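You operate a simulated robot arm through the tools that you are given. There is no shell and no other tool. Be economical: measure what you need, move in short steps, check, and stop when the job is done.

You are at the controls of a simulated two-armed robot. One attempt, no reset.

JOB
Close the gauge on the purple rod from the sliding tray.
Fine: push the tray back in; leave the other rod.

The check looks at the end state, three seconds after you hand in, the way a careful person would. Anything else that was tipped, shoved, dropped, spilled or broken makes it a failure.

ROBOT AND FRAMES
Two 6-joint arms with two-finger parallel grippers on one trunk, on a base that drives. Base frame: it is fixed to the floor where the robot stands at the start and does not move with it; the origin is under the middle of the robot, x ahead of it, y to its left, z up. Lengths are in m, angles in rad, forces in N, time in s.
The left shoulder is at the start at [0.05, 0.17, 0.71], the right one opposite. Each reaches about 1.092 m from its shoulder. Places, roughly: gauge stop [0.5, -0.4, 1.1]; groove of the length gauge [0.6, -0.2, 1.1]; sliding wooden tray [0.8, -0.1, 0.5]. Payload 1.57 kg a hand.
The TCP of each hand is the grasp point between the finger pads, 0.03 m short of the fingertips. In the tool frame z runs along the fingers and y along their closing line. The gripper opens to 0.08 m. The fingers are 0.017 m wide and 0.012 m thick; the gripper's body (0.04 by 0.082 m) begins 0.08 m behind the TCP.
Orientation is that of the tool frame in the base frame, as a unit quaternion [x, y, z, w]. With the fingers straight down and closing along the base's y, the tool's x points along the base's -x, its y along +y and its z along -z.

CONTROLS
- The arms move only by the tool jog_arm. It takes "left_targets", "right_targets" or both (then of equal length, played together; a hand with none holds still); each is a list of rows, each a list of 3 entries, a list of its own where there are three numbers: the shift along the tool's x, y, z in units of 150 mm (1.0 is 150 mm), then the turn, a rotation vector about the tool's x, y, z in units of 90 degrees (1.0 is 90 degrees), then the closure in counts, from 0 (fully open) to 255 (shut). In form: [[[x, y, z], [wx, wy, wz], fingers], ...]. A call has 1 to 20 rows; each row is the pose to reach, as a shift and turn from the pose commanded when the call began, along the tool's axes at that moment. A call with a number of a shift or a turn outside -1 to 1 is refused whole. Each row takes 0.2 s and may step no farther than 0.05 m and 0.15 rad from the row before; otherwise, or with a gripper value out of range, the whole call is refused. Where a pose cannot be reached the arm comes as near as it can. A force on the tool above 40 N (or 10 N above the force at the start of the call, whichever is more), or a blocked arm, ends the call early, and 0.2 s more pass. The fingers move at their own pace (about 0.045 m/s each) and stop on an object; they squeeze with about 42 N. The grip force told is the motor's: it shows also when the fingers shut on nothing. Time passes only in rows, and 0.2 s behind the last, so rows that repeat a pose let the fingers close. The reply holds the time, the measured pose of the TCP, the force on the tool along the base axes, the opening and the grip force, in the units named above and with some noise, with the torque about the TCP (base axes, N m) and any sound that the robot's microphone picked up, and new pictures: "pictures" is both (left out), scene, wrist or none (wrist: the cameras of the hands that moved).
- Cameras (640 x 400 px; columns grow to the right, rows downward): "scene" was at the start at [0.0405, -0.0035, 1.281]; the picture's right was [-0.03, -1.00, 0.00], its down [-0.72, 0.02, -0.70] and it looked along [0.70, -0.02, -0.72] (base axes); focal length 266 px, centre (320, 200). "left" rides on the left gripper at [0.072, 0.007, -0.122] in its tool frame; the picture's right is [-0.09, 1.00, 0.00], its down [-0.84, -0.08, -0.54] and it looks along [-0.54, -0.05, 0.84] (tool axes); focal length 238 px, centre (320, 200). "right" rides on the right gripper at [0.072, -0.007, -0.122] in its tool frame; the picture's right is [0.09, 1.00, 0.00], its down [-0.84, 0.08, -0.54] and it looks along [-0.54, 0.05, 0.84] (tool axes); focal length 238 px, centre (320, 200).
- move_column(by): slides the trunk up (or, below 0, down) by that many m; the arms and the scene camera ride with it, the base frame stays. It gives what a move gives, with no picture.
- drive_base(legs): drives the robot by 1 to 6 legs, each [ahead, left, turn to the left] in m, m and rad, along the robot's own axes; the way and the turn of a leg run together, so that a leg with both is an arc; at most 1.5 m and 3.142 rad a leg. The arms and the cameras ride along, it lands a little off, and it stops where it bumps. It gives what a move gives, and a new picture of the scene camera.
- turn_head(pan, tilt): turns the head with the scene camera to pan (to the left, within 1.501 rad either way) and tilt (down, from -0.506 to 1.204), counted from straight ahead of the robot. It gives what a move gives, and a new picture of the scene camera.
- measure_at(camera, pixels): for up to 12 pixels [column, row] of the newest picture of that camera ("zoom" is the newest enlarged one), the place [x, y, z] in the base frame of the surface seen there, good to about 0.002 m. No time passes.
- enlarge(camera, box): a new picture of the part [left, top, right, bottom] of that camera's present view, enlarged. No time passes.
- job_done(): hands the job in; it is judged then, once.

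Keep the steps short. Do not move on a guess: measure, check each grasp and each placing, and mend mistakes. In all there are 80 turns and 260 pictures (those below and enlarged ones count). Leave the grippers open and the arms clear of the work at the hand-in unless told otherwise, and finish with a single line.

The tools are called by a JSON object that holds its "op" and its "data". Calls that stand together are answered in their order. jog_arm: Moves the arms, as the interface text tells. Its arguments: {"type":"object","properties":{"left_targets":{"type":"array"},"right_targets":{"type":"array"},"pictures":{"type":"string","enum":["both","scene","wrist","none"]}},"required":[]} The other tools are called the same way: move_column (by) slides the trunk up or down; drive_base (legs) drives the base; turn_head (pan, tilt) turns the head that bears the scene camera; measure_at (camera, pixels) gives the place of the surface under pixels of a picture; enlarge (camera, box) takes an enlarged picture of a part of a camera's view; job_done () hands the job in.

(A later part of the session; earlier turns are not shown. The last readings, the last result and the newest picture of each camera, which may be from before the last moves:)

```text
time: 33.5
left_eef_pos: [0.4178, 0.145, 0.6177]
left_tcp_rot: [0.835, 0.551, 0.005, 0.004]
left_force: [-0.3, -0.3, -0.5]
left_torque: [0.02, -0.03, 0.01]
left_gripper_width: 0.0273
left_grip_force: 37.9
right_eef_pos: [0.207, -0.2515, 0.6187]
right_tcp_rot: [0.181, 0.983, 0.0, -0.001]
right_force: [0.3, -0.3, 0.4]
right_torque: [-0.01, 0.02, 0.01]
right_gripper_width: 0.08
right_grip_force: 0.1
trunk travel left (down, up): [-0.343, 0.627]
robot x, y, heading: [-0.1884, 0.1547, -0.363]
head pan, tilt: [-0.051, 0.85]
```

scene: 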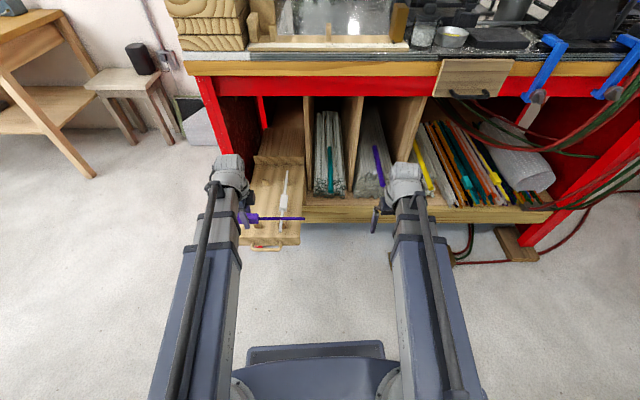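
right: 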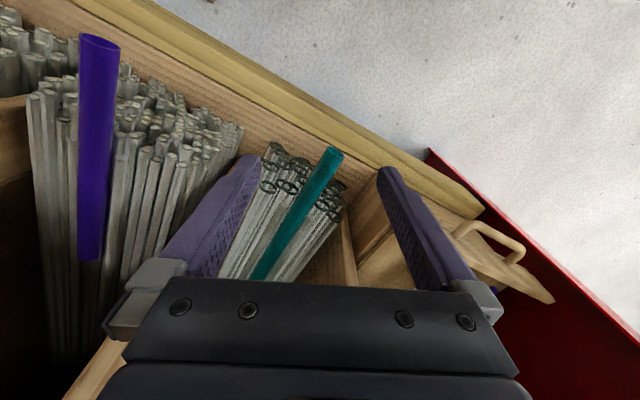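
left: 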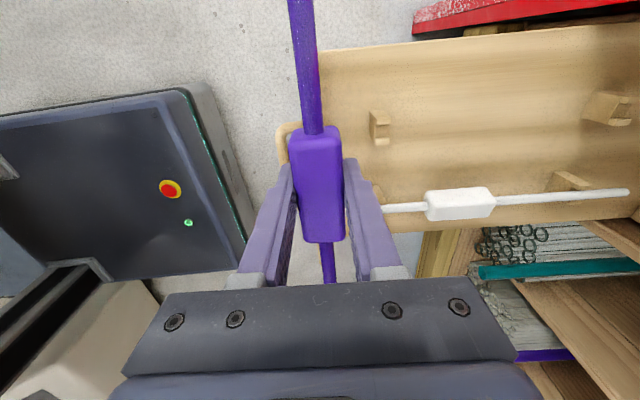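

Limit is 0.4 a move; do it in two.

{"op": "move_column", "data": {"by": 0.3}}

{"op": "move_column", "data": {"by": 0.25}}

{"op": "turn_head", "data": {"pan": -0.05, "tilt": 0.9}}

```text
time: 36.5
left_eef_pos: [0.4178, 0.1439, 0.9178]
left_tcp_rot: [0.835, 0.551, 0.004, 0.004]
left_force: [0.2, 0.7, -0.5]
left_torque: [0.05, 0.0, 0.02]
left_gripper_width: 0.0273
left_grip_force: 37.4
right_eef_pos: [0.2074, -0.2523, 0.9177]
right_tcp_rot: [0.181, 0.983, 0.0, 0.0]
right_force: [-0.1, -0.5, 0.2]
right_torque: [-0.02, 0.02, 0.0]
right_gripper_width: 0.0798
right_grip_force: 0.0
trunk travel left (down, up): [-0.643, 0.327]
robot x, y, heading: [-0.1904, 0.1539, -0.367]
head pan, tilt: [-0.051, 0.85]
```

```text
time: 39.1
left_eef_pos: [0.4178, 0.1439, 1.1677]
left_tcp_rot: [0.835, 0.551, 0.004, 0.003]
left_force: [0.0, 0.0, -1.4]
left_torque: [0.0, -0.02, -0.01]
left_gripper_width: 0.0272
left_grip_force: 37.5
right_eef_pos: [0.2085, -0.2516, 1.1672]
right_tcp_rot: [0.181, 0.983, 0.001, -0.001]
right_force: [0.6, 0.2, -0.2]
right_torque: [0.02, -0.01, 0.0]
right_gripper_width: 0.0798
right_grip_force: 0.1
trunk travel left (down, up): [-0.893, 0.077]
robot x, y, heading: [-0.1867, 0.1563, -0.366]
head pan, tilt: [-0.051, 0.85]
```

```text
time: 39.7
left_eef_pos: [0.4169, 0.1445, 1.1673]
left_tcp_rot: [0.835, 0.551, 0.004, 0.004]
left_force: [-0.3, 0.5, -1.5]
left_torque: [-0.01, -0.03, -0.01]
left_gripper_width: 0.0275
left_grip_force: 37.6
right_eef_pos: [0.2078, -0.253, 1.1674]
right_tcp_rot: [0.182, 0.983, -0.001, 0.0]
right_force: [-0.3, 0.6, -0.3]
right_torque: [-0.02, -0.01, 0.01]
right_gripper_width: 0.08
right_grip_force: 0.0
trunk travel left (down, up): [-0.893, 0.077]
robot x, y, heading: [-0.1886, 0.1583, -0.367]
head pan, tilt: [-0.051, 0.901]
```

scene: 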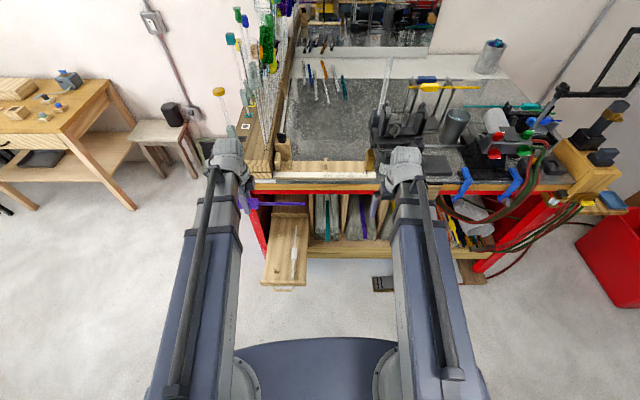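

Zoom in on the gauge from above.

{"op": "enlarge", "data": {"camera": "scene", "box": [240, 120, 400, 220]}}

```text
4.00 times, centred on (320, 170) of scene
```

zoom: 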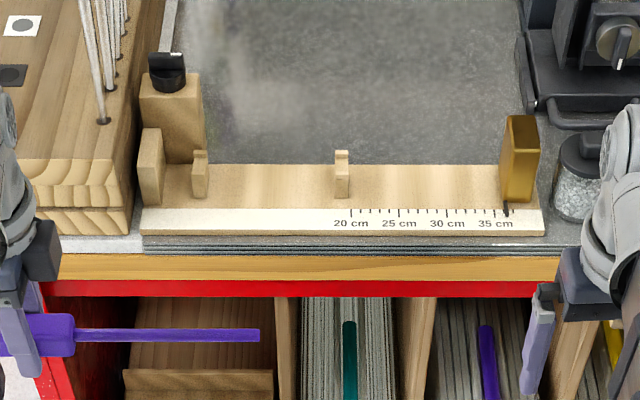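

{"op": "measure_at", "data": {"camera": "zoom", "pixels": [[150, 132], [161, 165], [161, 195], [198, 153], [200, 163], [202, 180], [341, 153], [343, 163], [343, 185], [525, 118], [503, 170], [515, 180]]}}

{"op": "measure_at", "data": {"camera": "zoom", "pixels": [[508, 208], [534, 145], [270, 180], [170, 85], [167, 60], [204, 100], [100, 120], [255, 335], [80, 335], [207, 195], [280, 170], [163, 185]]}}

{"op": "enlarge", "data": {"camera": "scene", "box": [268, 142, 332, 182]}}

{"op": "enlarge", "data": {"camera": "scene", "box": [320, 142, 384, 182]}}

```text
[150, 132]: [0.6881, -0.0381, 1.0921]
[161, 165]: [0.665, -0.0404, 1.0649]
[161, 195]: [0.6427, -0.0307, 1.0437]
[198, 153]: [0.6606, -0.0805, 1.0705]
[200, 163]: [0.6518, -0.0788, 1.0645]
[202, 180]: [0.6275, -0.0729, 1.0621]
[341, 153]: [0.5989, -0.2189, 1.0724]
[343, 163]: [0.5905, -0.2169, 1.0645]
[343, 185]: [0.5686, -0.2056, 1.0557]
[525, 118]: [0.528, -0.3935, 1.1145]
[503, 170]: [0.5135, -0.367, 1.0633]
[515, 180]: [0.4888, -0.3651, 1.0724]
```

```text
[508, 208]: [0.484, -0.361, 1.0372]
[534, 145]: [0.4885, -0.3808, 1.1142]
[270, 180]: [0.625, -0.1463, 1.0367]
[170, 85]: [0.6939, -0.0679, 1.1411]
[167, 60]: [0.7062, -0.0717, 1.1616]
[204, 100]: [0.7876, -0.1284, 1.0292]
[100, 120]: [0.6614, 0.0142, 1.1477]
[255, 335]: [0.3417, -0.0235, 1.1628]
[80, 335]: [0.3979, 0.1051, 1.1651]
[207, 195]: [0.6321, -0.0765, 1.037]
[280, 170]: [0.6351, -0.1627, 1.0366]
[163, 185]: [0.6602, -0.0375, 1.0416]
```

```text
10.00 times, centred on (300, 162) of scene
```

zoom: 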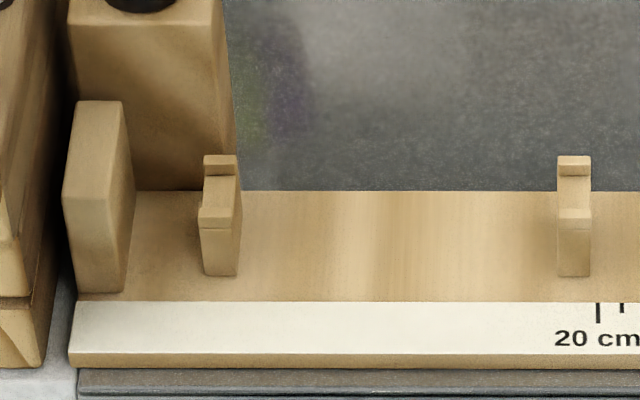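

```text
10.00 times, centred on (352, 162) of scene
```

zoom: 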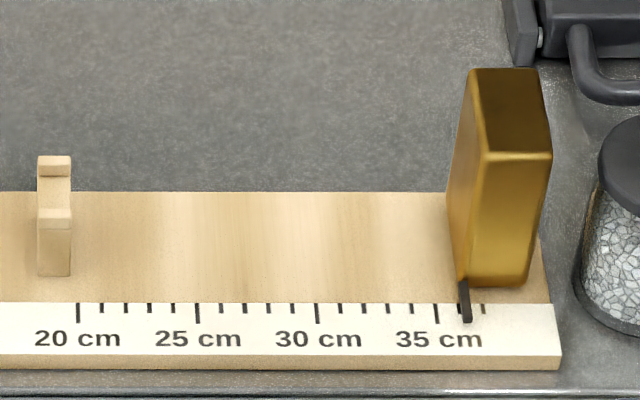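

{"op": "measure_at", "data": {"camera": "zoom", "pixels": [[55, 158], [55, 166], [55, 175], [55, 190], [55, 205], [55, 212], [55, 218], [55, 226], [55, 250], [470, 200], [475, 120], [465, 240]]}}

{"op": "measure_at", "data": {"camera": "scene", "pixels": [[290, 157.9], [290, 158.6], [290, 159.6], [290, 161], [290, 162.5], [290, 163.2], [290, 163.8], [290, 165], [280.8, 165], [280.8, 158], [280.2, 168], [276, 156]]}}

```text
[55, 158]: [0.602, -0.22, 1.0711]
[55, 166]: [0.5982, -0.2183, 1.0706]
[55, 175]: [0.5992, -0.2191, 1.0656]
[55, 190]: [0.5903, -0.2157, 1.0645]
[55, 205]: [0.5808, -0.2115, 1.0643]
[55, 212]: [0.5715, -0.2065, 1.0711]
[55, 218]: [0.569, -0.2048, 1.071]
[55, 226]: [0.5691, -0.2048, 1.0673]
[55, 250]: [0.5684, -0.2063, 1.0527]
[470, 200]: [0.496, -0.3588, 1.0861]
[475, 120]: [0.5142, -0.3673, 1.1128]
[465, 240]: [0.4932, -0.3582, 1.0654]
```

```text
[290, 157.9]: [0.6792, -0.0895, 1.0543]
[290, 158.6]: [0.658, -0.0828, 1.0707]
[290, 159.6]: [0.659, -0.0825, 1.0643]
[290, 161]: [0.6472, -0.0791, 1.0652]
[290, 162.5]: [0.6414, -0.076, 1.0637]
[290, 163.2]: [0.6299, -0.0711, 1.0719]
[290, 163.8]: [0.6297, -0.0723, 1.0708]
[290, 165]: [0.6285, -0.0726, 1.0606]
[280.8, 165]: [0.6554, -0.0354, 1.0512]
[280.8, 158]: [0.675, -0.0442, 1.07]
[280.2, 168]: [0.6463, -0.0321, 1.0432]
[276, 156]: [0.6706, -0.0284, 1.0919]
```

Gauge read: groove centre u≈0.622, floor z 1.0645; fixed face v=0.2347; supports at v=0.192 and 0.044; slider face at v=−0.125. The rod's short end is 0.131 from the TCP, so TCP must go to about [0.608, −0.163]. First I shift the base right 0.17 and square up to the bench.

{"op": "drive_base", "data": {"legs": [[0, -0.17, -0.05]]}}

```text
time: 41.2
left_eef_pos: [0.35, -0.0464, 1.1678]
left_tcp_rot: [0.847, 0.532, 0.004, 0.003]
left_force: [-0.3, -0.1, -1.6]
left_torque: [0.02, -0.03, -0.02]
left_gripper_width: 0.0277
left_grip_force: 37.1
right_eef_pos: [0.1211, -0.432, 1.1672]
right_tcp_rot: [0.203, 0.979, 0.002, 0.0]
right_force: [0.1, 0.0, 0.4]
right_torque: [0.03, -0.03, 0.0]
right_gripper_width: 0.0799
right_grip_force: 0.0
trunk travel left (down, up): [-0.893, 0.077]
robot x, y, heading: [-0.2522, -0.0039, -0.414]
head pan, tilt: [-0.051, 0.901]
```

scene: 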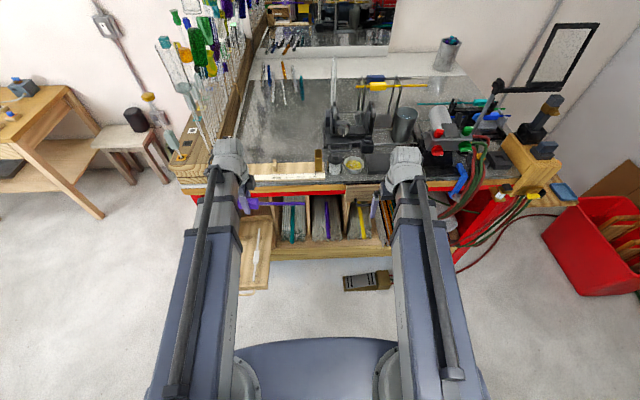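

Squared up. Now move the rod forward half way (0.14 m) with the left arm with a small yaw correction.

{"op": "jog_arm", "data": {"left_targets": [[[0.0, 0.2, 0], [0, 0, -0.018], 255], [[0.0, 0.4, 0], [0, 0, -0.018], 255], [[0.0, 0.6, 0], [0, 0, -0.018], 255], [[0.0, 0.8, 0], [0, 0, -0.018], 255], [[0.0, 0.95, 0], [0, 0, -0.018], 255]], "pictures": "both"}}

```text
time: 42.4
left_eef_pos: [0.4813, -0.1076, 1.1687]
left_tcp_rot: [0.84, 0.542, 0.005, 0.004]
left_force: [-0.7, -0.6, -1.5]
left_torque: [0.0, 0.01, 0.02]
left_gripper_width: 0.0273
left_grip_force: 37.6
right_eef_pos: [0.1223, -0.4311, 1.1673]
right_tcp_rot: [0.204, 0.979, 0.0, 0.0]
right_force: [0.7, 0.0, 0.1]
right_torque: [0.0, -0.01, -0.01]
right_gripper_width: 0.0799
right_grip_force: 0.1
trunk travel left (down, up): [-0.893, 0.077]
robot x, y, heading: [-0.2524, -0.0027, -0.411]
head pan, tilt: [-0.051, 0.901]
```

scene: 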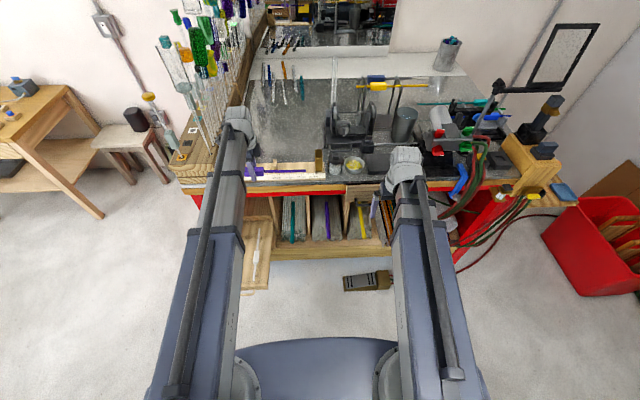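
left: 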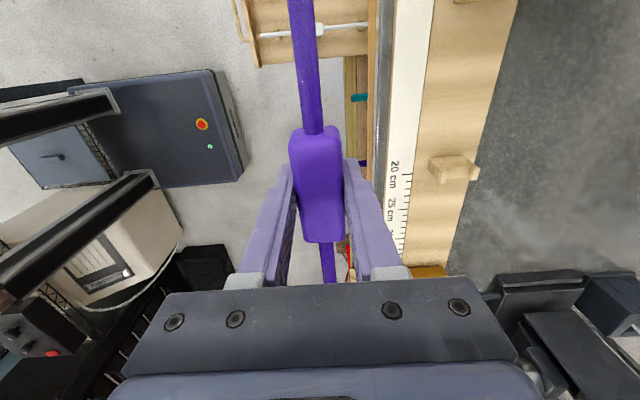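

Move on 0.139 m forward to over the groove at this height.

{"op": "jog_arm", "data": {"left_targets": [[[0.0, 0.2, 0], [0, 0, 0], 255], [[0.0, 0.4, 0], [0, 0, 0], 255], [[0.0, 0.6, 0], [0, 0, 0], 255], [[0.005, 0.8, 0], [0, 0, 0], 255], [[0.009, 0.924, 0], [0, 0, 0], 255], [[0.009, 0.924, 0], [0, 0, 0], 255]], "pictures": "both"}}

{"op": "enlarge", "data": {"camera": "scene", "box": [210, 110, 370, 210]}}

```text
time: 43.8
left_eef_pos: [0.6029, -0.1645, 1.1679]
left_tcp_rot: [0.839, 0.544, 0.004, 0.003]
left_force: [-0.2, 0.9, -0.7]
left_torque: [0.02, 0.0, 0.03]
left_gripper_width: 0.0274
left_grip_force: 37.7
left hand out of reach, approached as far as the arm can: row 1, 2, 3
right_eef_pos: [0.1216, -0.4311, 1.1685]
right_tcp_rot: [0.204, 0.979, 0.0, 0.0]
right_force: [0.5, -0.7, 0.1]
right_torque: [0.0, -0.01, 0.01]
right_gripper_width: 0.0799
right_grip_force: 0.0
trunk travel left (down, up): [-0.893, 0.077]
robot x, y, heading: [-0.2536, -0.0059, -0.411]
head pan, tilt: [-0.051, 0.901]
```

scene: 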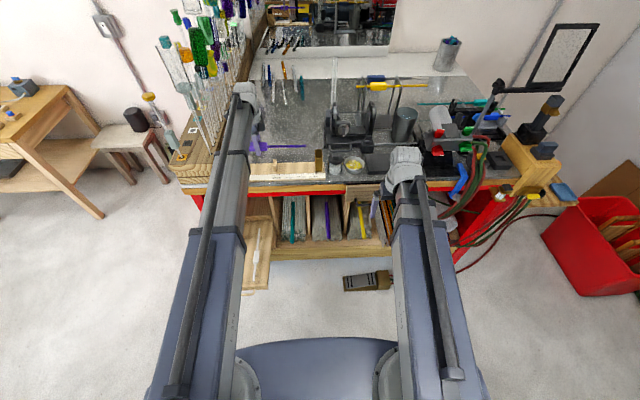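
left: 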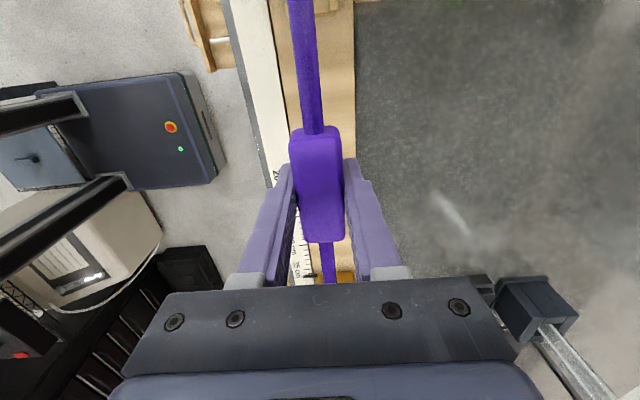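

```text
4.00 times, centred on (290, 160) of scene
```

zoom: 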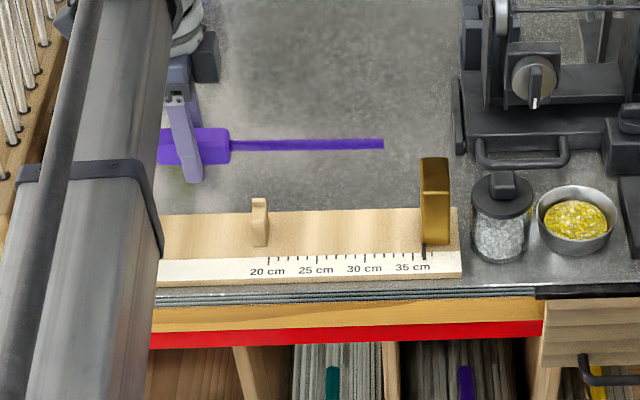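

I check the arm's height over the gauge's left end before lowering.

{"op": "measure_at", "data": {"camera": "zoom", "pixels": [[60, 250], [120, 250], [150, 220], [80, 175], [130, 175], [120, 120], [160, 60], [185, 25], [205, 60], [380, 143], [240, 145], [215, 145]]}}

{"op": "measure_at", "data": {"camera": "scene", "pixels": [[245, 90], [238, 100], [232, 130], [222, 180], [215, 240], [200, 300], [252, 98], [210, 105], [200, 95], [215, 75], [228, 60], [235, 180]]}}

```text
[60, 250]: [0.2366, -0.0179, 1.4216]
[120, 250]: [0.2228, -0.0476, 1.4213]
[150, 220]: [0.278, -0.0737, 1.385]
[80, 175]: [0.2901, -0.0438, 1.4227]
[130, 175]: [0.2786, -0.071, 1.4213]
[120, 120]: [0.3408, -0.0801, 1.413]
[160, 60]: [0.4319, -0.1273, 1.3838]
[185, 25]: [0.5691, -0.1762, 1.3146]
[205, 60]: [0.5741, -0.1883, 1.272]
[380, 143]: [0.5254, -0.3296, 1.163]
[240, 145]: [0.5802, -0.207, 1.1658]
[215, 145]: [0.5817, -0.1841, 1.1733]
```

```text
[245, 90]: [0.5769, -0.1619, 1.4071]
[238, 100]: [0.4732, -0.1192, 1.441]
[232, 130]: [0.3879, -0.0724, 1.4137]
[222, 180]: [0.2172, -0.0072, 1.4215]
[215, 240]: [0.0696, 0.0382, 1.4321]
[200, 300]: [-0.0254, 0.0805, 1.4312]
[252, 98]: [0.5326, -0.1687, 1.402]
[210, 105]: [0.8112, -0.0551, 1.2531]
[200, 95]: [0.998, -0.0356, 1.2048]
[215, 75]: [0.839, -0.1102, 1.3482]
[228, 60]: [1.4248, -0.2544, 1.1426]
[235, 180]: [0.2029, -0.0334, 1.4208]
```

Arm rides at z≈1.4, well clear. Rod lies true along the gauge (u 0.616), ends v −0.089 / ≈0.222. Nudge 5 mm in and 6 mm left with a tiny level correction.

{"op": "jog_arm", "data": {"left_targets": [[[0.02, 0.015, 0], [0, -0.005, 0], 255], [[0.04, 0.03, 0], [0, -0.01, 0], 255], [[0.04, 0.03, 0], [0, -0.01, 0], 255]], "pictures": "none"}}

{"op": "move_column", "data": {"by": -0.07}}

{"op": "enlarge", "data": {"camera": "scene", "box": [230, 120, 350, 195]}}

{"op": "enlarge", "data": {"camera": "left", "box": [160, 0, 480, 300]}}

```text
time: 44.6
left_eef_pos: [0.6119, -0.1606, 1.1663]
left_tcp_rot: [0.84, 0.543, -0.002, 0.008]
left_force: [-1.0, -0.7, -0.9]
left_torque: [0.01, -0.02, 0.0]
left_gripper_width: 0.0276
left_grip_force: 37.6
right_eef_pos: [0.1233, -0.4307, 1.168]
right_tcp_rot: [0.204, 0.979, 0.0, -0.001]
right_force: [0.3, -0.1, -0.4]
right_torque: [0.0, -0.02, 0.0]
right_gripper_width: 0.0799
right_grip_force: 0.1
trunk travel left (down, up): [-0.893, 0.077]
robot x, y, heading: [-0.2546, -0.0016, -0.41]
head pan, tilt: [-0.051, 0.901]
```

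```text
time: 45.7
left_eef_pos: [0.6119, -0.1596, 1.0986]
left_tcp_rot: [0.839, 0.543, -0.001, 0.007]
left_force: [-1.4, -1.5, 1.5]
left_torque: [0.3, -0.19, 0.02]
left_gripper_width: 0.0278
left_grip_force: 37.8
right_eef_pos: [0.1219, -0.4315, 1.0995]
right_tcp_rot: [0.204, 0.979, 0.0, 0.0]
right_force: [0.4, -0.2, -0.7]
right_torque: [0.01, -0.01, 0.03]
right_gripper_width: 0.0798
right_grip_force: 0.1
trunk travel left (down, up): [-0.823, 0.147]
robot x, y, heading: [-0.255, -0.0016, -0.409]
head pan, tilt: [-0.051, 0.901]
```

```text
5.33 times, centred on (290, 158) of scene
```

zoom: 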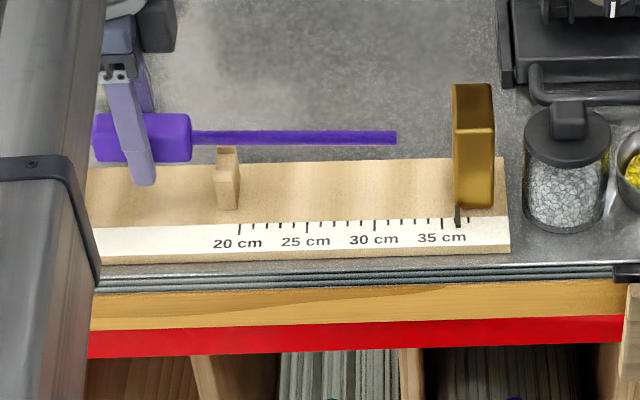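

```text
1.33 times, centred on (320, 150) of left
```

zoom: 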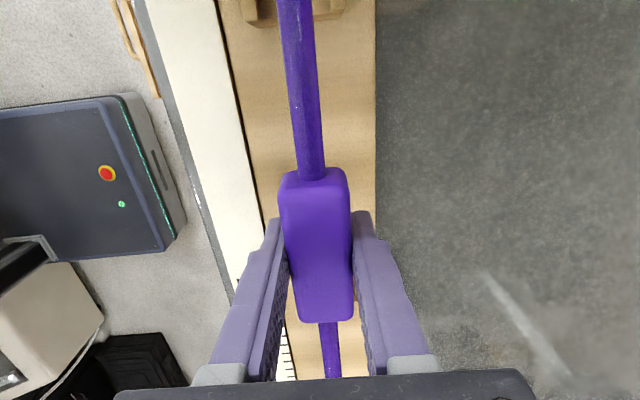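

A small torque suggests the short end is touching the fixed block's top. Raise 0.03 and inspect the short end.

{"op": "move_column", "data": {"by": 0.03}}

{"op": "enlarge", "data": {"camera": "left", "box": [220, 0, 420, 125]}}

{"op": "measure_at", "data": {"camera": "scene", "pixels": [[303, 143], [300, 143], [290, 143], [280, 143], [270, 143]]}}

{"op": "enlarge", "data": {"camera": "scene", "box": [260, 120, 340, 170]}}

```text
time: 46.4
left_eef_pos: [0.6105, -0.1606, 1.1268]
left_tcp_rot: [0.839, 0.544, -0.002, 0.007]
left_force: [-0.4, 0.5, -0.3]
left_torque: [0.03, -0.05, 0.02]
left_gripper_width: 0.0274
left_grip_force: 37.8
right_eef_pos: [0.1214, -0.4316, 1.1279]
right_tcp_rot: [0.203, 0.979, 0.0, 0.0]
right_force: [-0.1, -0.6, 0.0]
right_torque: [0.01, -0.01, 0.0]
right_gripper_width: 0.0796
right_grip_force: 0.1
trunk travel left (down, up): [-0.853, 0.117]
robot x, y, heading: [-0.2522, -0.0039, -0.411]
head pan, tilt: [-0.051, 0.901]
```

```text
3.20 times, centred on (320, 62) of left
```

zoom: 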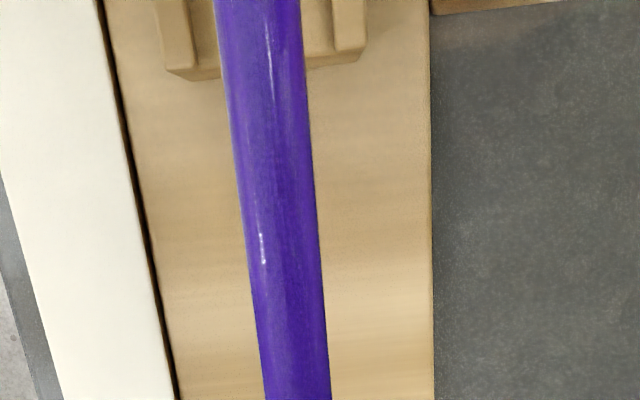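

```text
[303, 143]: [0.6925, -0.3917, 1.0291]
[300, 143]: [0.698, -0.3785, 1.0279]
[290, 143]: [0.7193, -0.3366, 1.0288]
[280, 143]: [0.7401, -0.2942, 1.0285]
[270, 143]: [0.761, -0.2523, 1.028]
```

```text
8.00 times, centred on (300, 145) of scene
```

zoom: 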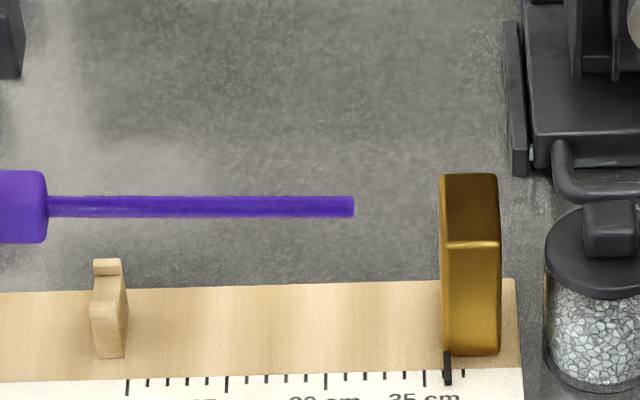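

{"op": "measure_at", "data": {"camera": "zoom", "pixels": [[350, 203], [352, 208], [345, 206], [200, 207], [60, 208], [445, 300], [447, 210], [44, 208]]}}

{"op": "measure_at", "data": {"camera": "left", "pixels": [[301, 5], [305, 60], [312, 110], [277, 20], [330, 15], [283, 3], [322, 3]]}}

```text
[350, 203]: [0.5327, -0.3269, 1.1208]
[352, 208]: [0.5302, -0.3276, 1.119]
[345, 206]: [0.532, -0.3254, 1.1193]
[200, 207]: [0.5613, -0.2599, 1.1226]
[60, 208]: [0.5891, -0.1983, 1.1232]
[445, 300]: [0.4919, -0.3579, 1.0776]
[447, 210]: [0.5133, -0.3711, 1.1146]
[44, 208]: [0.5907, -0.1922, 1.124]
```

```text
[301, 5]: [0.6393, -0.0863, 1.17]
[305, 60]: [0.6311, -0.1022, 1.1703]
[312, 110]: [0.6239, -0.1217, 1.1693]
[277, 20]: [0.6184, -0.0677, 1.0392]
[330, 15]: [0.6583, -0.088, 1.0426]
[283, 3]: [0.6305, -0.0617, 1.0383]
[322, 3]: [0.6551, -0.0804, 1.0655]
```

The rod measures ≈0.317, so the short end overlapped the fixed block. Shift it 12 mm right (−v), 2 mm in.

{"op": "jog_arm", "data": {"left_targets": [[[-0.04, 0.007, 0], [0, 0, 0], 255], [[-0.08, 0.013, 0], [0, 0, 0], 255], [[-0.08, 0.013, 0], [0, 0, 0], 255]], "pictures": "none"}}

{"op": "move_column", "data": {"by": -0.035}}

```text
time: 47.2
left_eef_pos: [0.6081, -0.1724, 1.1276]
left_tcp_rot: [0.84, 0.543, -0.003, 0.008]
left_force: [0.7, -0.6, -0.6]
left_torque: [0.03, -0.03, -0.01]
left_gripper_width: 0.0272
left_grip_force: 37.8
right_eef_pos: [0.1215, -0.4313, 1.1275]
right_tcp_rot: [0.204, 0.979, 0.001, 0.0]
right_force: [-0.5, -0.5, 1.0]
right_torque: [0.0, 0.0, 0.0]
right_gripper_width: 0.0798
right_grip_force: 0.1
trunk travel left (down, up): [-0.853, 0.117]
robot x, y, heading: [-0.2523, -0.0055, -0.406]
head pan, tilt: [-0.051, 0.901]
```

```text
time: 48.0
left_eef_pos: [0.6082, -0.1721, 1.093]
left_tcp_rot: [0.84, 0.543, -0.003, 0.007]
left_force: [-0.3, 1.2, 0.4]
left_torque: [0.02, -0.03, 0.01]
left_gripper_width: 0.0272
left_grip_force: 38.0
right_eef_pos: [0.1215, -0.4301, 1.094]
right_tcp_rot: [0.204, 0.979, 0.0, 0.0]
right_force: [-0.8, 0.5, -1.1]
right_torque: [-0.03, 0.0, -0.05]
right_gripper_width: 0.0801
right_grip_force: 0.1
trunk travel left (down, up): [-0.818, 0.152]
robot x, y, heading: [-0.2532, -0.0031, -0.404]
head pan, tilt: [-0.051, 0.901]
```

No contact now. Lower a further 0.012 and then look.

{"op": "move_column", "data": {"by": -0.012}}

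{"op": "enlarge", "data": {"camera": "scene", "box": [250, 130, 330, 180]}}

{"op": "enlarge", "data": {"camera": "left", "box": [220, 0, 420, 125]}}

```text
time: 48.6
left_eef_pos: [0.6082, -0.1714, 1.0816]
left_tcp_rot: [0.84, 0.543, -0.002, 0.008]
left_force: [-0.2, -0.1, -1.0]
left_torque: [0.02, -0.03, -0.02]
left_gripper_width: 0.0276
left_grip_force: 37.8
right_eef_pos: [0.1211, -0.4302, 1.0802]
right_tcp_rot: [0.204, 0.979, 0.0, 0.0]
right_force: [-0.3, 0.8, 0.0]
right_torque: [0.01, 0.01, 0.0]
right_gripper_width: 0.0802
right_grip_force: 0.1
trunk travel left (down, up): [-0.806, 0.164]
robot x, y, heading: [-0.2536, -0.0015, -0.41]
head pan, tilt: [-0.051, 0.901]
```

```text
8.00 times, centred on (290, 155) of scene
```

zoom: 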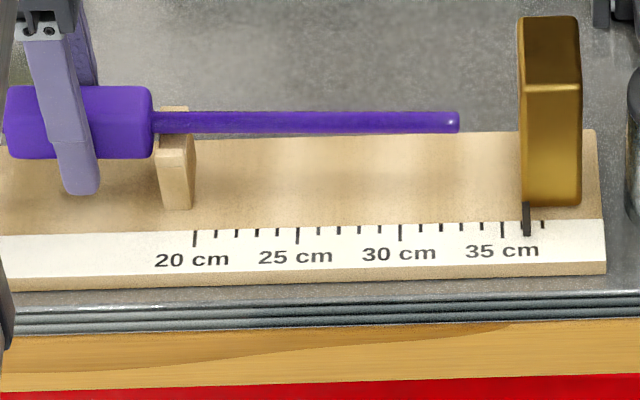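

```text
3.20 times, centred on (320, 62) of left
```

zoom: 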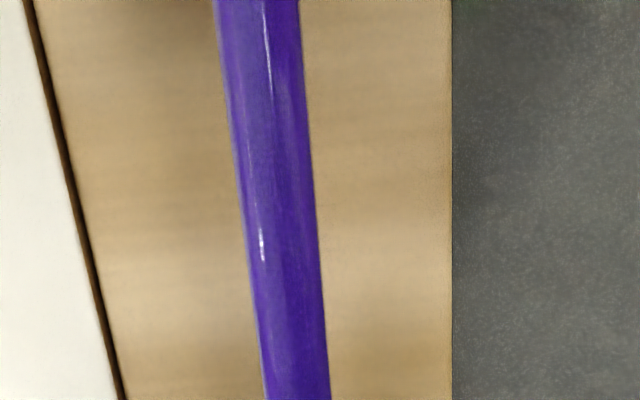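

Rod lies between the prongs of the right support. Lower gently by 0.006.

{"op": "move_column", "data": {"by": -0.005}}

{"op": "move_column", "data": {"by": -0.003}}

```text
time: 49.2
left_eef_pos: [0.6074, -0.1723, 1.0773]
left_tcp_rot: [0.84, 0.543, -0.002, 0.008]
left_force: [4.9, 0.1, 18.4]
left_torque: [-0.92, 0.31, 0.22]
left_gripper_width: 0.0273
left_grip_force: 38.3
right_eef_pos: [0.1218, -0.4298, 1.0762]
right_tcp_rot: [0.204, 0.979, 0.0, 0.001]
right_force: [-0.3, 0.0, 0.1]
right_torque: [0.0, 0.0, -0.01]
right_gripper_width: 0.0801
right_grip_force: 0.0
trunk travel left (down, up): [-0.801, 0.169]
robot x, y, heading: [-0.2531, -0.0062, -0.414]
head pan, tilt: [-0.051, 0.901]
```

```text
time: 49.8
left_eef_pos: [0.6078, -0.1729, 1.0752]
left_tcp_rot: [0.839, 0.543, 0.0, 0.009]
left_force: [0.6, 0.6, 26.1]
left_torque: [-0.25, 0.08, 0.08]
left_gripper_width: 0.0276
left_grip_force: 37.9
right_eef_pos: [0.1193, -0.4298, 1.0745]
right_tcp_rot: [0.204, 0.979, 0.001, 0.002]
right_force: [-0.2, 0.1, 0.2]
right_torque: [-0.03, -0.02, 0.0]
right_gripper_width: 0.0801
right_grip_force: 0.1
trunk travel left (down, up): [-0.798, 0.172]
robot x, y, heading: [-0.2544, -0.004, -0.405]
head pan, tilt: [-0.051, 0.901]
stopped: the force on the tool passed its limit at 41 N (the readings are from after the stop); the commanded pose is now the measured one
```

Both supports carry the rod now (torque near zero) with 26 N. Relieve 2 mm, then look.

{"op": "move_column", "data": {"by": 0.002}}

{"op": "enlarge", "data": {"camera": "scene", "box": [250, 135, 314, 175]}}

```text
time: 50.3
left_eef_pos: [0.6097, -0.1735, 1.0759]
left_tcp_rot: [0.84, 0.543, 0.0, 0.008]
left_force: [-2.9, 0.5, 3.5]
left_torque: [-0.17, 0.11, -0.21]
left_gripper_width: 0.0275
left_grip_force: 37.8
right_eef_pos: [0.1223, -0.431, 1.0748]
right_tcp_rot: [0.203, 0.979, 0.0, 0.0]
right_force: [-0.3, -0.2, -0.2]
right_torque: [-0.03, -0.03, 0.01]
right_gripper_width: 0.0799
right_grip_force: 0.0
trunk travel left (down, up): [-0.8, 0.17]
robot x, y, heading: [-0.2552, -0.0041, -0.416]
head pan, tilt: [-0.051, 0.901]
```

```text
10.00 times, centred on (282, 155) of scene
```

zoom: 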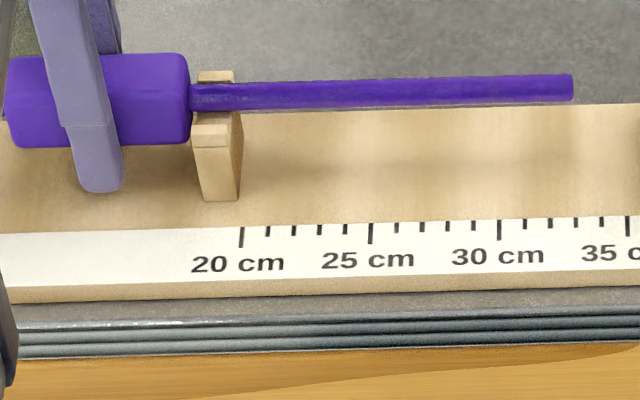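

Rod sits in the groove. While held, slide it 8 mm left toward the fixed block.

{"op": "jog_arm", "data": {"left_targets": [[[0.02, 0, 0], [0, 0, 0], 255], [[0.04, 0, 0], [0, 0, 0], 255], [[0.055, 0, 0], [0, 0, 0], 255]], "pictures": "none"}}

```text
time: 51.1
left_eef_pos: [0.6122, -0.1651, 1.0756]
left_tcp_rot: [0.84, 0.543, 0.0, 0.008]
left_force: [0.2, -2.8, 1.7]
left_torque: [-0.1, 0.02, 0.01]
left_gripper_width: 0.0276
left_grip_force: 37.3
right_eef_pos: [0.1204, -0.4308, 1.0754]
right_tcp_rot: [0.204, 0.979, 0.0, 0.0]
right_force: [0.2, 0.6, -0.1]
right_torque: [-0.02, 0.0, 0.0]
right_gripper_width: 0.0799
right_grip_force: 0.0
trunk travel left (down, up): [-0.8, 0.17]
robot x, y, heading: [-0.2555, -0.0038, -0.413]
head pan, tilt: [-0.051, 0.901]
```

Now open to release.

{"op": "jog_arm", "data": {"left_targets": [[[0, 0, 0], [0, 0, 0], 150], [[0, 0, 0], [0, 0, 0], 120], [[0, 0, 0], [0, 0, 0], 100], [[0, 0, 0], [0, 0, 0], 100]], "pictures": "wrist"}}

{"op": "enlarge", "data": {"camera": "scene", "box": [250, 135, 330, 185]}}

```text
time: 52.1
left_eef_pos: [0.6124, -0.1657, 1.0747]
left_tcp_rot: [0.84, 0.543, 0.0, 0.008]
left_force: [0.1, 0.5, -1.3]
left_torque: [-0.02, -0.02, -0.01]
left_gripper_width: 0.0485
left_grip_force: 0.0
right_eef_pos: [0.1228, -0.4315, 1.0748]
right_tcp_rot: [0.203, 0.979, 0.0, 0.0]
right_force: [-0.3, 0.3, 0.0]
right_torque: [0.01, 0.01, 0.01]
right_gripper_width: 0.08
right_grip_force: 0.1
trunk travel left (down, up): [-0.8, 0.17]
robot x, y, heading: [-0.2544, -0.007, -0.41]
head pan, tilt: [-0.051, 0.901]
```

left: 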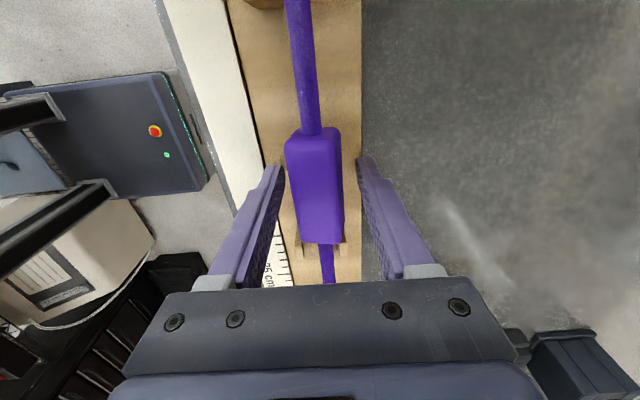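

```text
8.00 times, centred on (290, 160) of scene
```

zoom: 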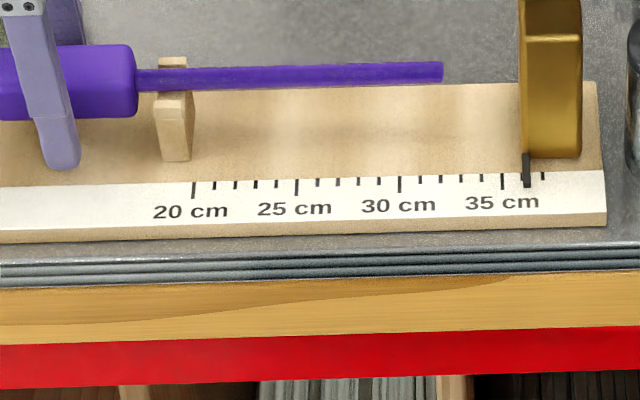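

Released and seated. Raise the trunk 0.12, then withdraw the left arm.

{"op": "move_column", "data": {"by": 0.12}}

{"op": "jog_arm", "data": {"left_targets": [[[0, -0.25, 0], [0, 0, 0], 100], [[0, -0.5, 0], [0, 0, 0], 100], [[0, -0.75, 0], [0, 0, 0], 100], [[0, -1.0, 0], [0, 0, 0], 100]], "pictures": "none"}}

{"op": "jog_arm", "data": {"left_targets": [[[0, -0.25, 0], [0, 0, 0], 100], [[0, -0.5, 0], [0, 0, 0], 100], [[0, -0.75, 0], [0, 0, 0], 100], [[0, -1.0, 0], [0, 0, 0], 100]], "pictures": "scene"}}

{"op": "enlarge", "data": {"camera": "scene", "box": [220, 130, 350, 210]}}

```text
time: 53.6
left_eef_pos: [0.6121, -0.1646, 1.1944]
left_tcp_rot: [0.84, 0.543, -0.001, 0.008]
left_force: [-0.5, -0.6, 0.9]
left_torque: [0.01, 0.0, 0.01]
left_gripper_width: 0.0486
left_grip_force: 0.0
right_eef_pos: [0.122, -0.4306, 1.1951]
right_tcp_rot: [0.203, 0.979, 0.0, 0.0]
right_force: [0.5, 0.0, 0.1]
right_torque: [-0.03, 0.0, -0.02]
right_gripper_width: 0.0802
right_grip_force: 0.0
trunk travel left (down, up): [-0.92, 0.05]
robot x, y, heading: [-0.2554, -0.0054, -0.412]
head pan, tilt: [-0.051, 0.901]
```

```text
time: 54.6
left_eef_pos: [0.4738, -0.1092, 1.1967]
left_tcp_rot: [0.839, 0.544, -0.001, 0.008]
left_force: [0.0, 0.0, -1.1]
left_torque: [0.02, -0.01, -0.01]
left_gripper_width: 0.0488
left_grip_force: 0.1
left hand out of reach, approached as far as the arm can: row 4
right_eef_pos: [0.1215, -0.4307, 1.1964]
right_tcp_rot: [0.205, 0.979, 0.0, -0.001]
right_force: [-0.4, -0.5, -0.5]
right_torque: [0.01, -0.01, -0.01]
right_gripper_width: 0.08
right_grip_force: 0.0
trunk travel left (down, up): [-0.92, 0.05]
robot x, y, heading: [-0.2522, -0.0055, -0.408]
head pan, tilt: [-0.051, 0.901]
```

```text
time: 55.6
left_eef_pos: [0.3388, -0.0441, 1.1961]
left_tcp_rot: [0.839, 0.543, -0.001, 0.008]
left_force: [0.6, -0.5, -0.5]
left_torque: [0.02, 0.0, -0.02]
left_gripper_width: 0.0486
left_grip_force: 0.0
right_eef_pos: [0.1213, -0.4298, 1.196]
right_tcp_rot: [0.204, 0.979, 0.0, 0.0]
right_force: [-0.3, -0.2, 0.0]
right_torque: [-0.03, -0.04, 0.02]
right_gripper_width: 0.08
right_grip_force: 0.2
trunk travel left (down, up): [-0.92, 0.05]
robot x, y, heading: [-0.2551, -0.0049, -0.41]
head pan, tilt: [-0.051, 0.901]
```

scene: 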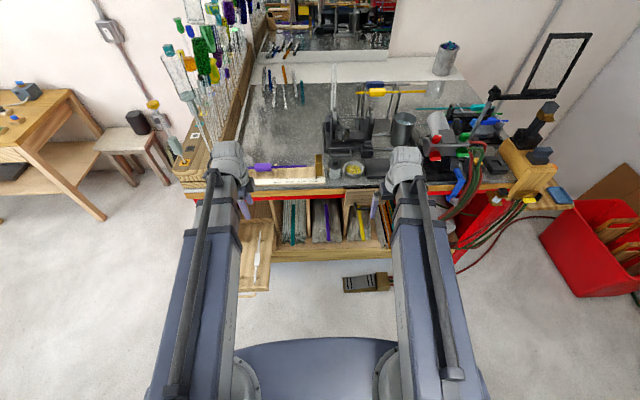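

```text
4.92 times, centred on (285, 170) of scene
```

zoom: 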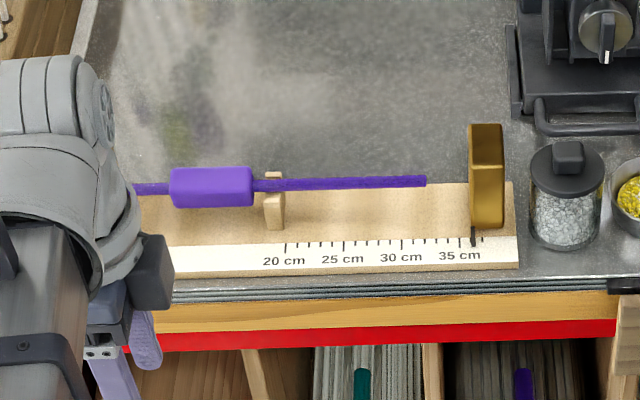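

Rod rests well. Now measure the gold stop, jar and surroundings for the right hand.

{"op": "measure_at", "data": {"camera": "zoom", "pixels": [[472, 128], [500, 128], [473, 165], [500, 165], [486, 145], [472, 220], [500, 225], [425, 181], [474, 240], [567, 135], [550, 155], [540, 115]]}}

{"op": "enlarge", "data": {"camera": "scene", "box": [290, 140, 354, 180]}}

```text
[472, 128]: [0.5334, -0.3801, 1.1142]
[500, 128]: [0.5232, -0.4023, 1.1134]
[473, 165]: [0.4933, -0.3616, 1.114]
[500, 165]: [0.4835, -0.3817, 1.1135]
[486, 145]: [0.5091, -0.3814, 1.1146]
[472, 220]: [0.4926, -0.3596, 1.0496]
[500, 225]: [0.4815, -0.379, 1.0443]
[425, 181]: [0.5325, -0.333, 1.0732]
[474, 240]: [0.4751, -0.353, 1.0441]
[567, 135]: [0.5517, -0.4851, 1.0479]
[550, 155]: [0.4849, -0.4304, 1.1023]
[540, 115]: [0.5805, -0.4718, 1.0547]
```

```text
10.00 times, centred on (322, 160) of scene
```

zoom: 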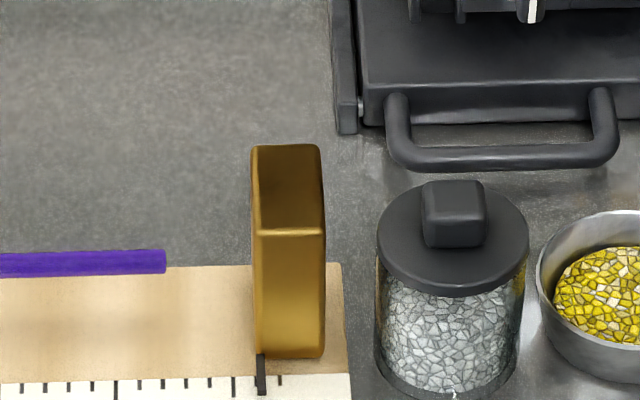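

Gold stop spans u 0.597–0.643, v −0.155…−0.127, top z 1.114. Move the right hand forward-left while turning +90° so it closes along u.

{"op": "jog_arm", "data": {"right_targets": [[[-0.08, 0.05, 0], [0, 0, 0.09], 0], [[-0.16, 0.1, 0], [0, 0, 0.18], 0], [[-0.25, 0.15, 0], [0, 0, 0.27], 0], [[-0.33, 0.2, 0], [0, 0, 0.36], 0], [[-0.42, 0.25, 0], [0, 0, 0.45], 0], [[-0.5, 0.3, 0], [0, 0, 0.54], 0], [[-0.58, 0.35, 0], [0, 0, 0.63], 0], [[-0.66, 0.4, 0], [0, 0, 0.72], 0], [[-0.75, 0.45, 0], [0, 0, 0.81], 0], [[-0.83, 0.5, 0], [0, 0, 0.88], 0], [[-0.92, 0.55, 0], [0, 0, 0.94], 0], [[-1.0, 0.6, 0], [0, 0, 1.0], 0]], "pictures": "wrist"}}

```text
time: 58.2
left_eef_pos: [0.3414, -0.044, 1.1961]
left_tcp_rot: [0.84, 0.543, -0.001, 0.007]
left_force: [0.0, 0.9, 0.5]
left_torque: [0.0, 0.01, 0.04]
left_gripper_width: 0.0486
left_grip_force: 0.2
right_eef_pos: [0.2965, -0.4092, 1.196]
right_tcp_rot: [0.837, 0.547, 0.0, -0.001]
right_force: [-0.5, 0.1, 0.1]
right_torque: [-0.02, 0.0, 0.0]
right_gripper_width: 0.0799
right_grip_force: 0.0
trunk travel left (down, up): [-0.92, 0.05]
robot x, y, heading: [-0.2528, -0.004, -0.411]
head pan, tilt: [-0.051, 0.901]
```

right: 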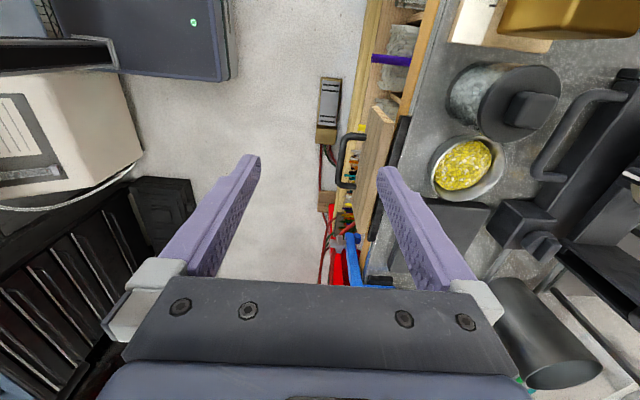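

Next: left 0.11, then forward 0.135.

{"op": "jog_arm", "data": {"right_targets": [[[0.25, 0, 0], [0, 0, 0], 0], [[0.5, 0, 0], [0, 0, 0], 0], [[0.735, 0.05, 0], [0, 0, 0], 0], [[0.735, 0.3, 0], [0, 0, 0], 0], [[0.735, 0.55, 0], [0, 0, 0], 0], [[0.735, 0.75, 0], [0, 0, 0], 0], [[0.735, 0.95, 0], [0, 0, 0], 0]], "pictures": "both"}}

```text
time: 59.8
left_eef_pos: [0.342, -0.044, 1.1955]
left_tcp_rot: [0.84, 0.543, -0.001, 0.008]
left_force: [0.4, -0.6, 0.3]
left_torque: [0.01, 0.01, 0.01]
left_gripper_width: 0.0486
left_grip_force: 0.0
right_eef_pos: [0.4704, -0.364, 1.1957]
right_tcp_rot: [0.836, 0.548, 0.0, 0.0]
right_force: [0.0, -0.1, -0.9]
right_torque: [0.03, 0.02, -0.03]
right_gripper_width: 0.0802
right_grip_force: 0.0
right hand out of reach, approached as far as the arm can: row 6, 7
trunk travel left (down, up): [-0.92, 0.05]
robot x, y, heading: [-0.2569, -0.0085, -0.407]
head pan, tilt: [-0.051, 0.901]
```

scene: 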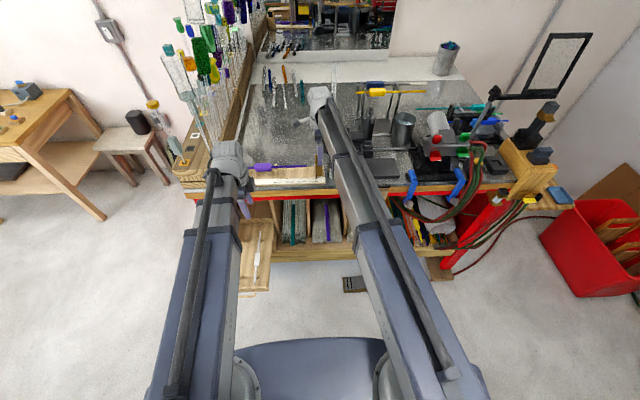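
right: 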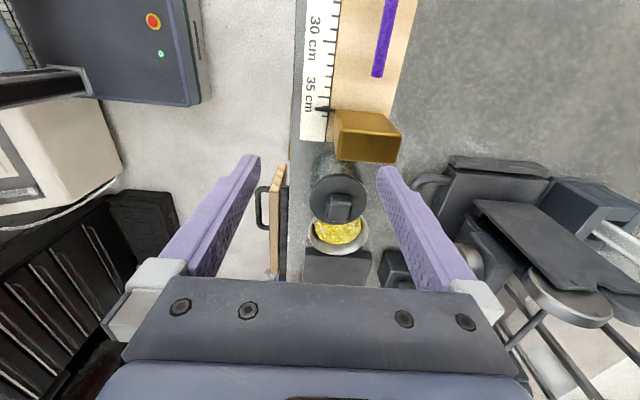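

Stop short: u 0.578, need 0.620; v is right. Try the remaining 0.042 forward again.

{"op": "jog_arm", "data": {"right_targets": [[[0, 0.14, 0], [0, 0, 0], 0], [[0, 0.28, 0], [0, 0, 0], 0], [[0, 0.28, 0], [0, 0, 0], 0]], "pictures": "wrist"}}

```text
time: 60.6
left_eef_pos: [0.3415, -0.0442, 1.1954]
left_tcp_rot: [0.84, 0.543, -0.001, 0.008]
left_force: [-0.2, -0.3, 1.0]
left_torque: [0.03, 0.02, -0.01]
left_gripper_width: 0.0487
left_grip_force: 0.0
right_eef_pos: [0.5076, -0.3822, 1.1956]
right_tcp_rot: [0.836, 0.548, -0.001, 0.001]
right_force: [0.7, 0.1, -0.4]
right_torque: [-0.01, -0.03, 0.02]
right_gripper_width: 0.0802
right_grip_force: 0.1
trunk travel left (down, up): [-0.92, 0.05]
robot x, y, heading: [-0.2489, -0.0036, -0.413]
head pan, tilt: [-0.051, 0.901]
```

right: 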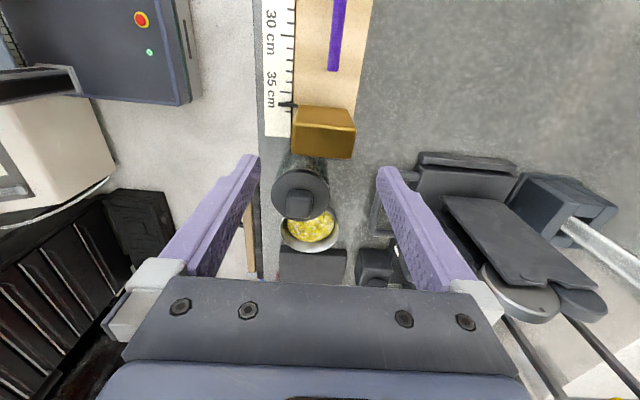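

Stop centred between the fingers. Lower 0.06 and check.

{"op": "move_column", "data": {"by": -0.06}}

{"op": "enlarge", "data": {"camera": "right", "box": [160, 40, 480, 300]}}

```text
time: 61.6
left_eef_pos: [0.342, -0.044, 1.1352]
left_tcp_rot: [0.839, 0.543, -0.001, 0.008]
left_force: [0.2, -0.2, 0.0]
left_torque: [0.03, 0.07, 0.01]
left_gripper_width: 0.0486
left_grip_force: 0.1
right_eef_pos: [0.5076, -0.381, 1.1354]
right_tcp_rot: [0.836, 0.548, 0.001, 0.0]
right_force: [0.6, 0.6, 0.1]
right_torque: [0.01, -0.01, 0.01]
right_gripper_width: 0.0801
right_grip_force: 0.1
trunk travel left (down, up): [-0.86, 0.11]
robot x, y, heading: [-0.2538, -0.0064, -0.411]
head pan, tilt: [-0.051, 0.901]
```

```text
1.54 times, centred on (320, 170) of right
```

zoom: 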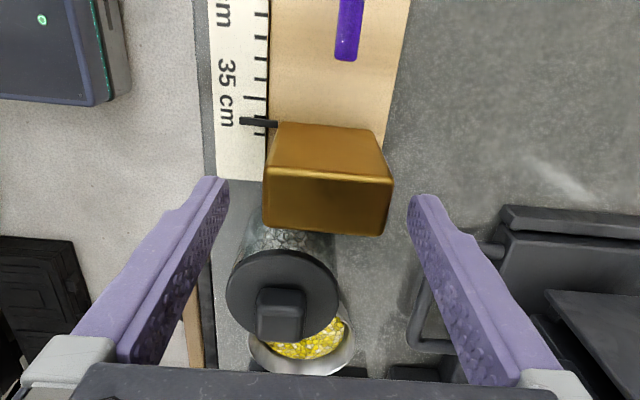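

{"op": "measure_at", "data": {"camera": "zoom", "pixels": [[410, 325], [430, 345], [490, 248], [328, 150], [328, 182], [270, 182], [388, 185], [280, 275], [280, 310]]}}

```text
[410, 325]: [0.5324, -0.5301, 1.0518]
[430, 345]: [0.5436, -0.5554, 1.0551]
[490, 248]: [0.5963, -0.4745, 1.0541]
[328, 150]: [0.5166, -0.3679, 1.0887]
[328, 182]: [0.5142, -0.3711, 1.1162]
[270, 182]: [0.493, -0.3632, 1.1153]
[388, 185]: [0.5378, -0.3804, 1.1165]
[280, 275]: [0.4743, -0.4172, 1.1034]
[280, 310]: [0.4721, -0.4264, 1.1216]
```

All clear. Lower 0.043 and close on the stop.

{"op": "move_column", "data": {"by": -0.043}}

{"op": "jog_arm", "data": {"right_targets": [[[0, 0.015, 0], [0, 0, 0], 60], [[0, 0.015, 0], [0, 0, 0], 100], [[0, 0.015, 0], [0, 0, 0], 140], [[0, 0.015, 0], [0, 0, 0], 140]], "pictures": "wrist"}}

```text
time: 62.5
left_eef_pos: [0.3415, -0.0448, 1.0925]
left_tcp_rot: [0.84, 0.543, 0.0, 0.007]
left_force: [-0.1, 0.0, -0.4]
left_torque: [-0.01, -0.02, 0.02]
left_gripper_width: 0.0487
left_grip_force: 0.0
right_eef_pos: [0.5081, -0.3812, 1.0923]
right_tcp_rot: [0.836, 0.549, 0.0, 0.0]
right_force: [0.0, -1.1, -0.9]
right_torque: [-0.03, 0.03, 0.02]
right_gripper_width: 0.0801
right_grip_force: 0.1
trunk travel left (down, up): [-0.817, 0.153]
robot x, y, heading: [-0.2533, -0.0031, -0.415]
head pan, tilt: [-0.051, 0.901]
```

```text
time: 63.5
left_eef_pos: [0.3412, -0.0444, 1.0927]
left_tcp_rot: [0.839, 0.544, 0.0, 0.008]
left_force: [1.2, 0.3, 0.1]
left_torque: [0.04, 0.03, -0.02]
left_gripper_width: 0.0489
left_grip_force: 0.1
right_eef_pos: [0.5111, -0.3832, 1.0923]
right_tcp_rot: [0.837, 0.547, 0.0, 0.001]
right_force: [3.0, -0.7, 0.7]
right_torque: [0.04, 0.0, -0.13]
right_gripper_width: 0.0558
right_grip_force: 36.0
trunk travel left (down, up): [-0.817, 0.153]
robot x, y, heading: [-0.2526, -0.0007, -0.41]
head pan, tilt: [-0.051, 0.901]
```

right: 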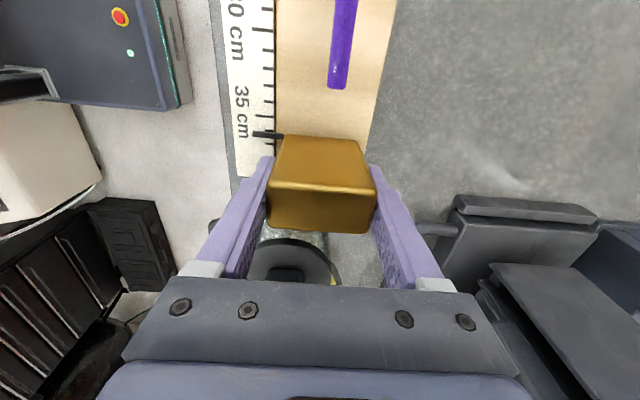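

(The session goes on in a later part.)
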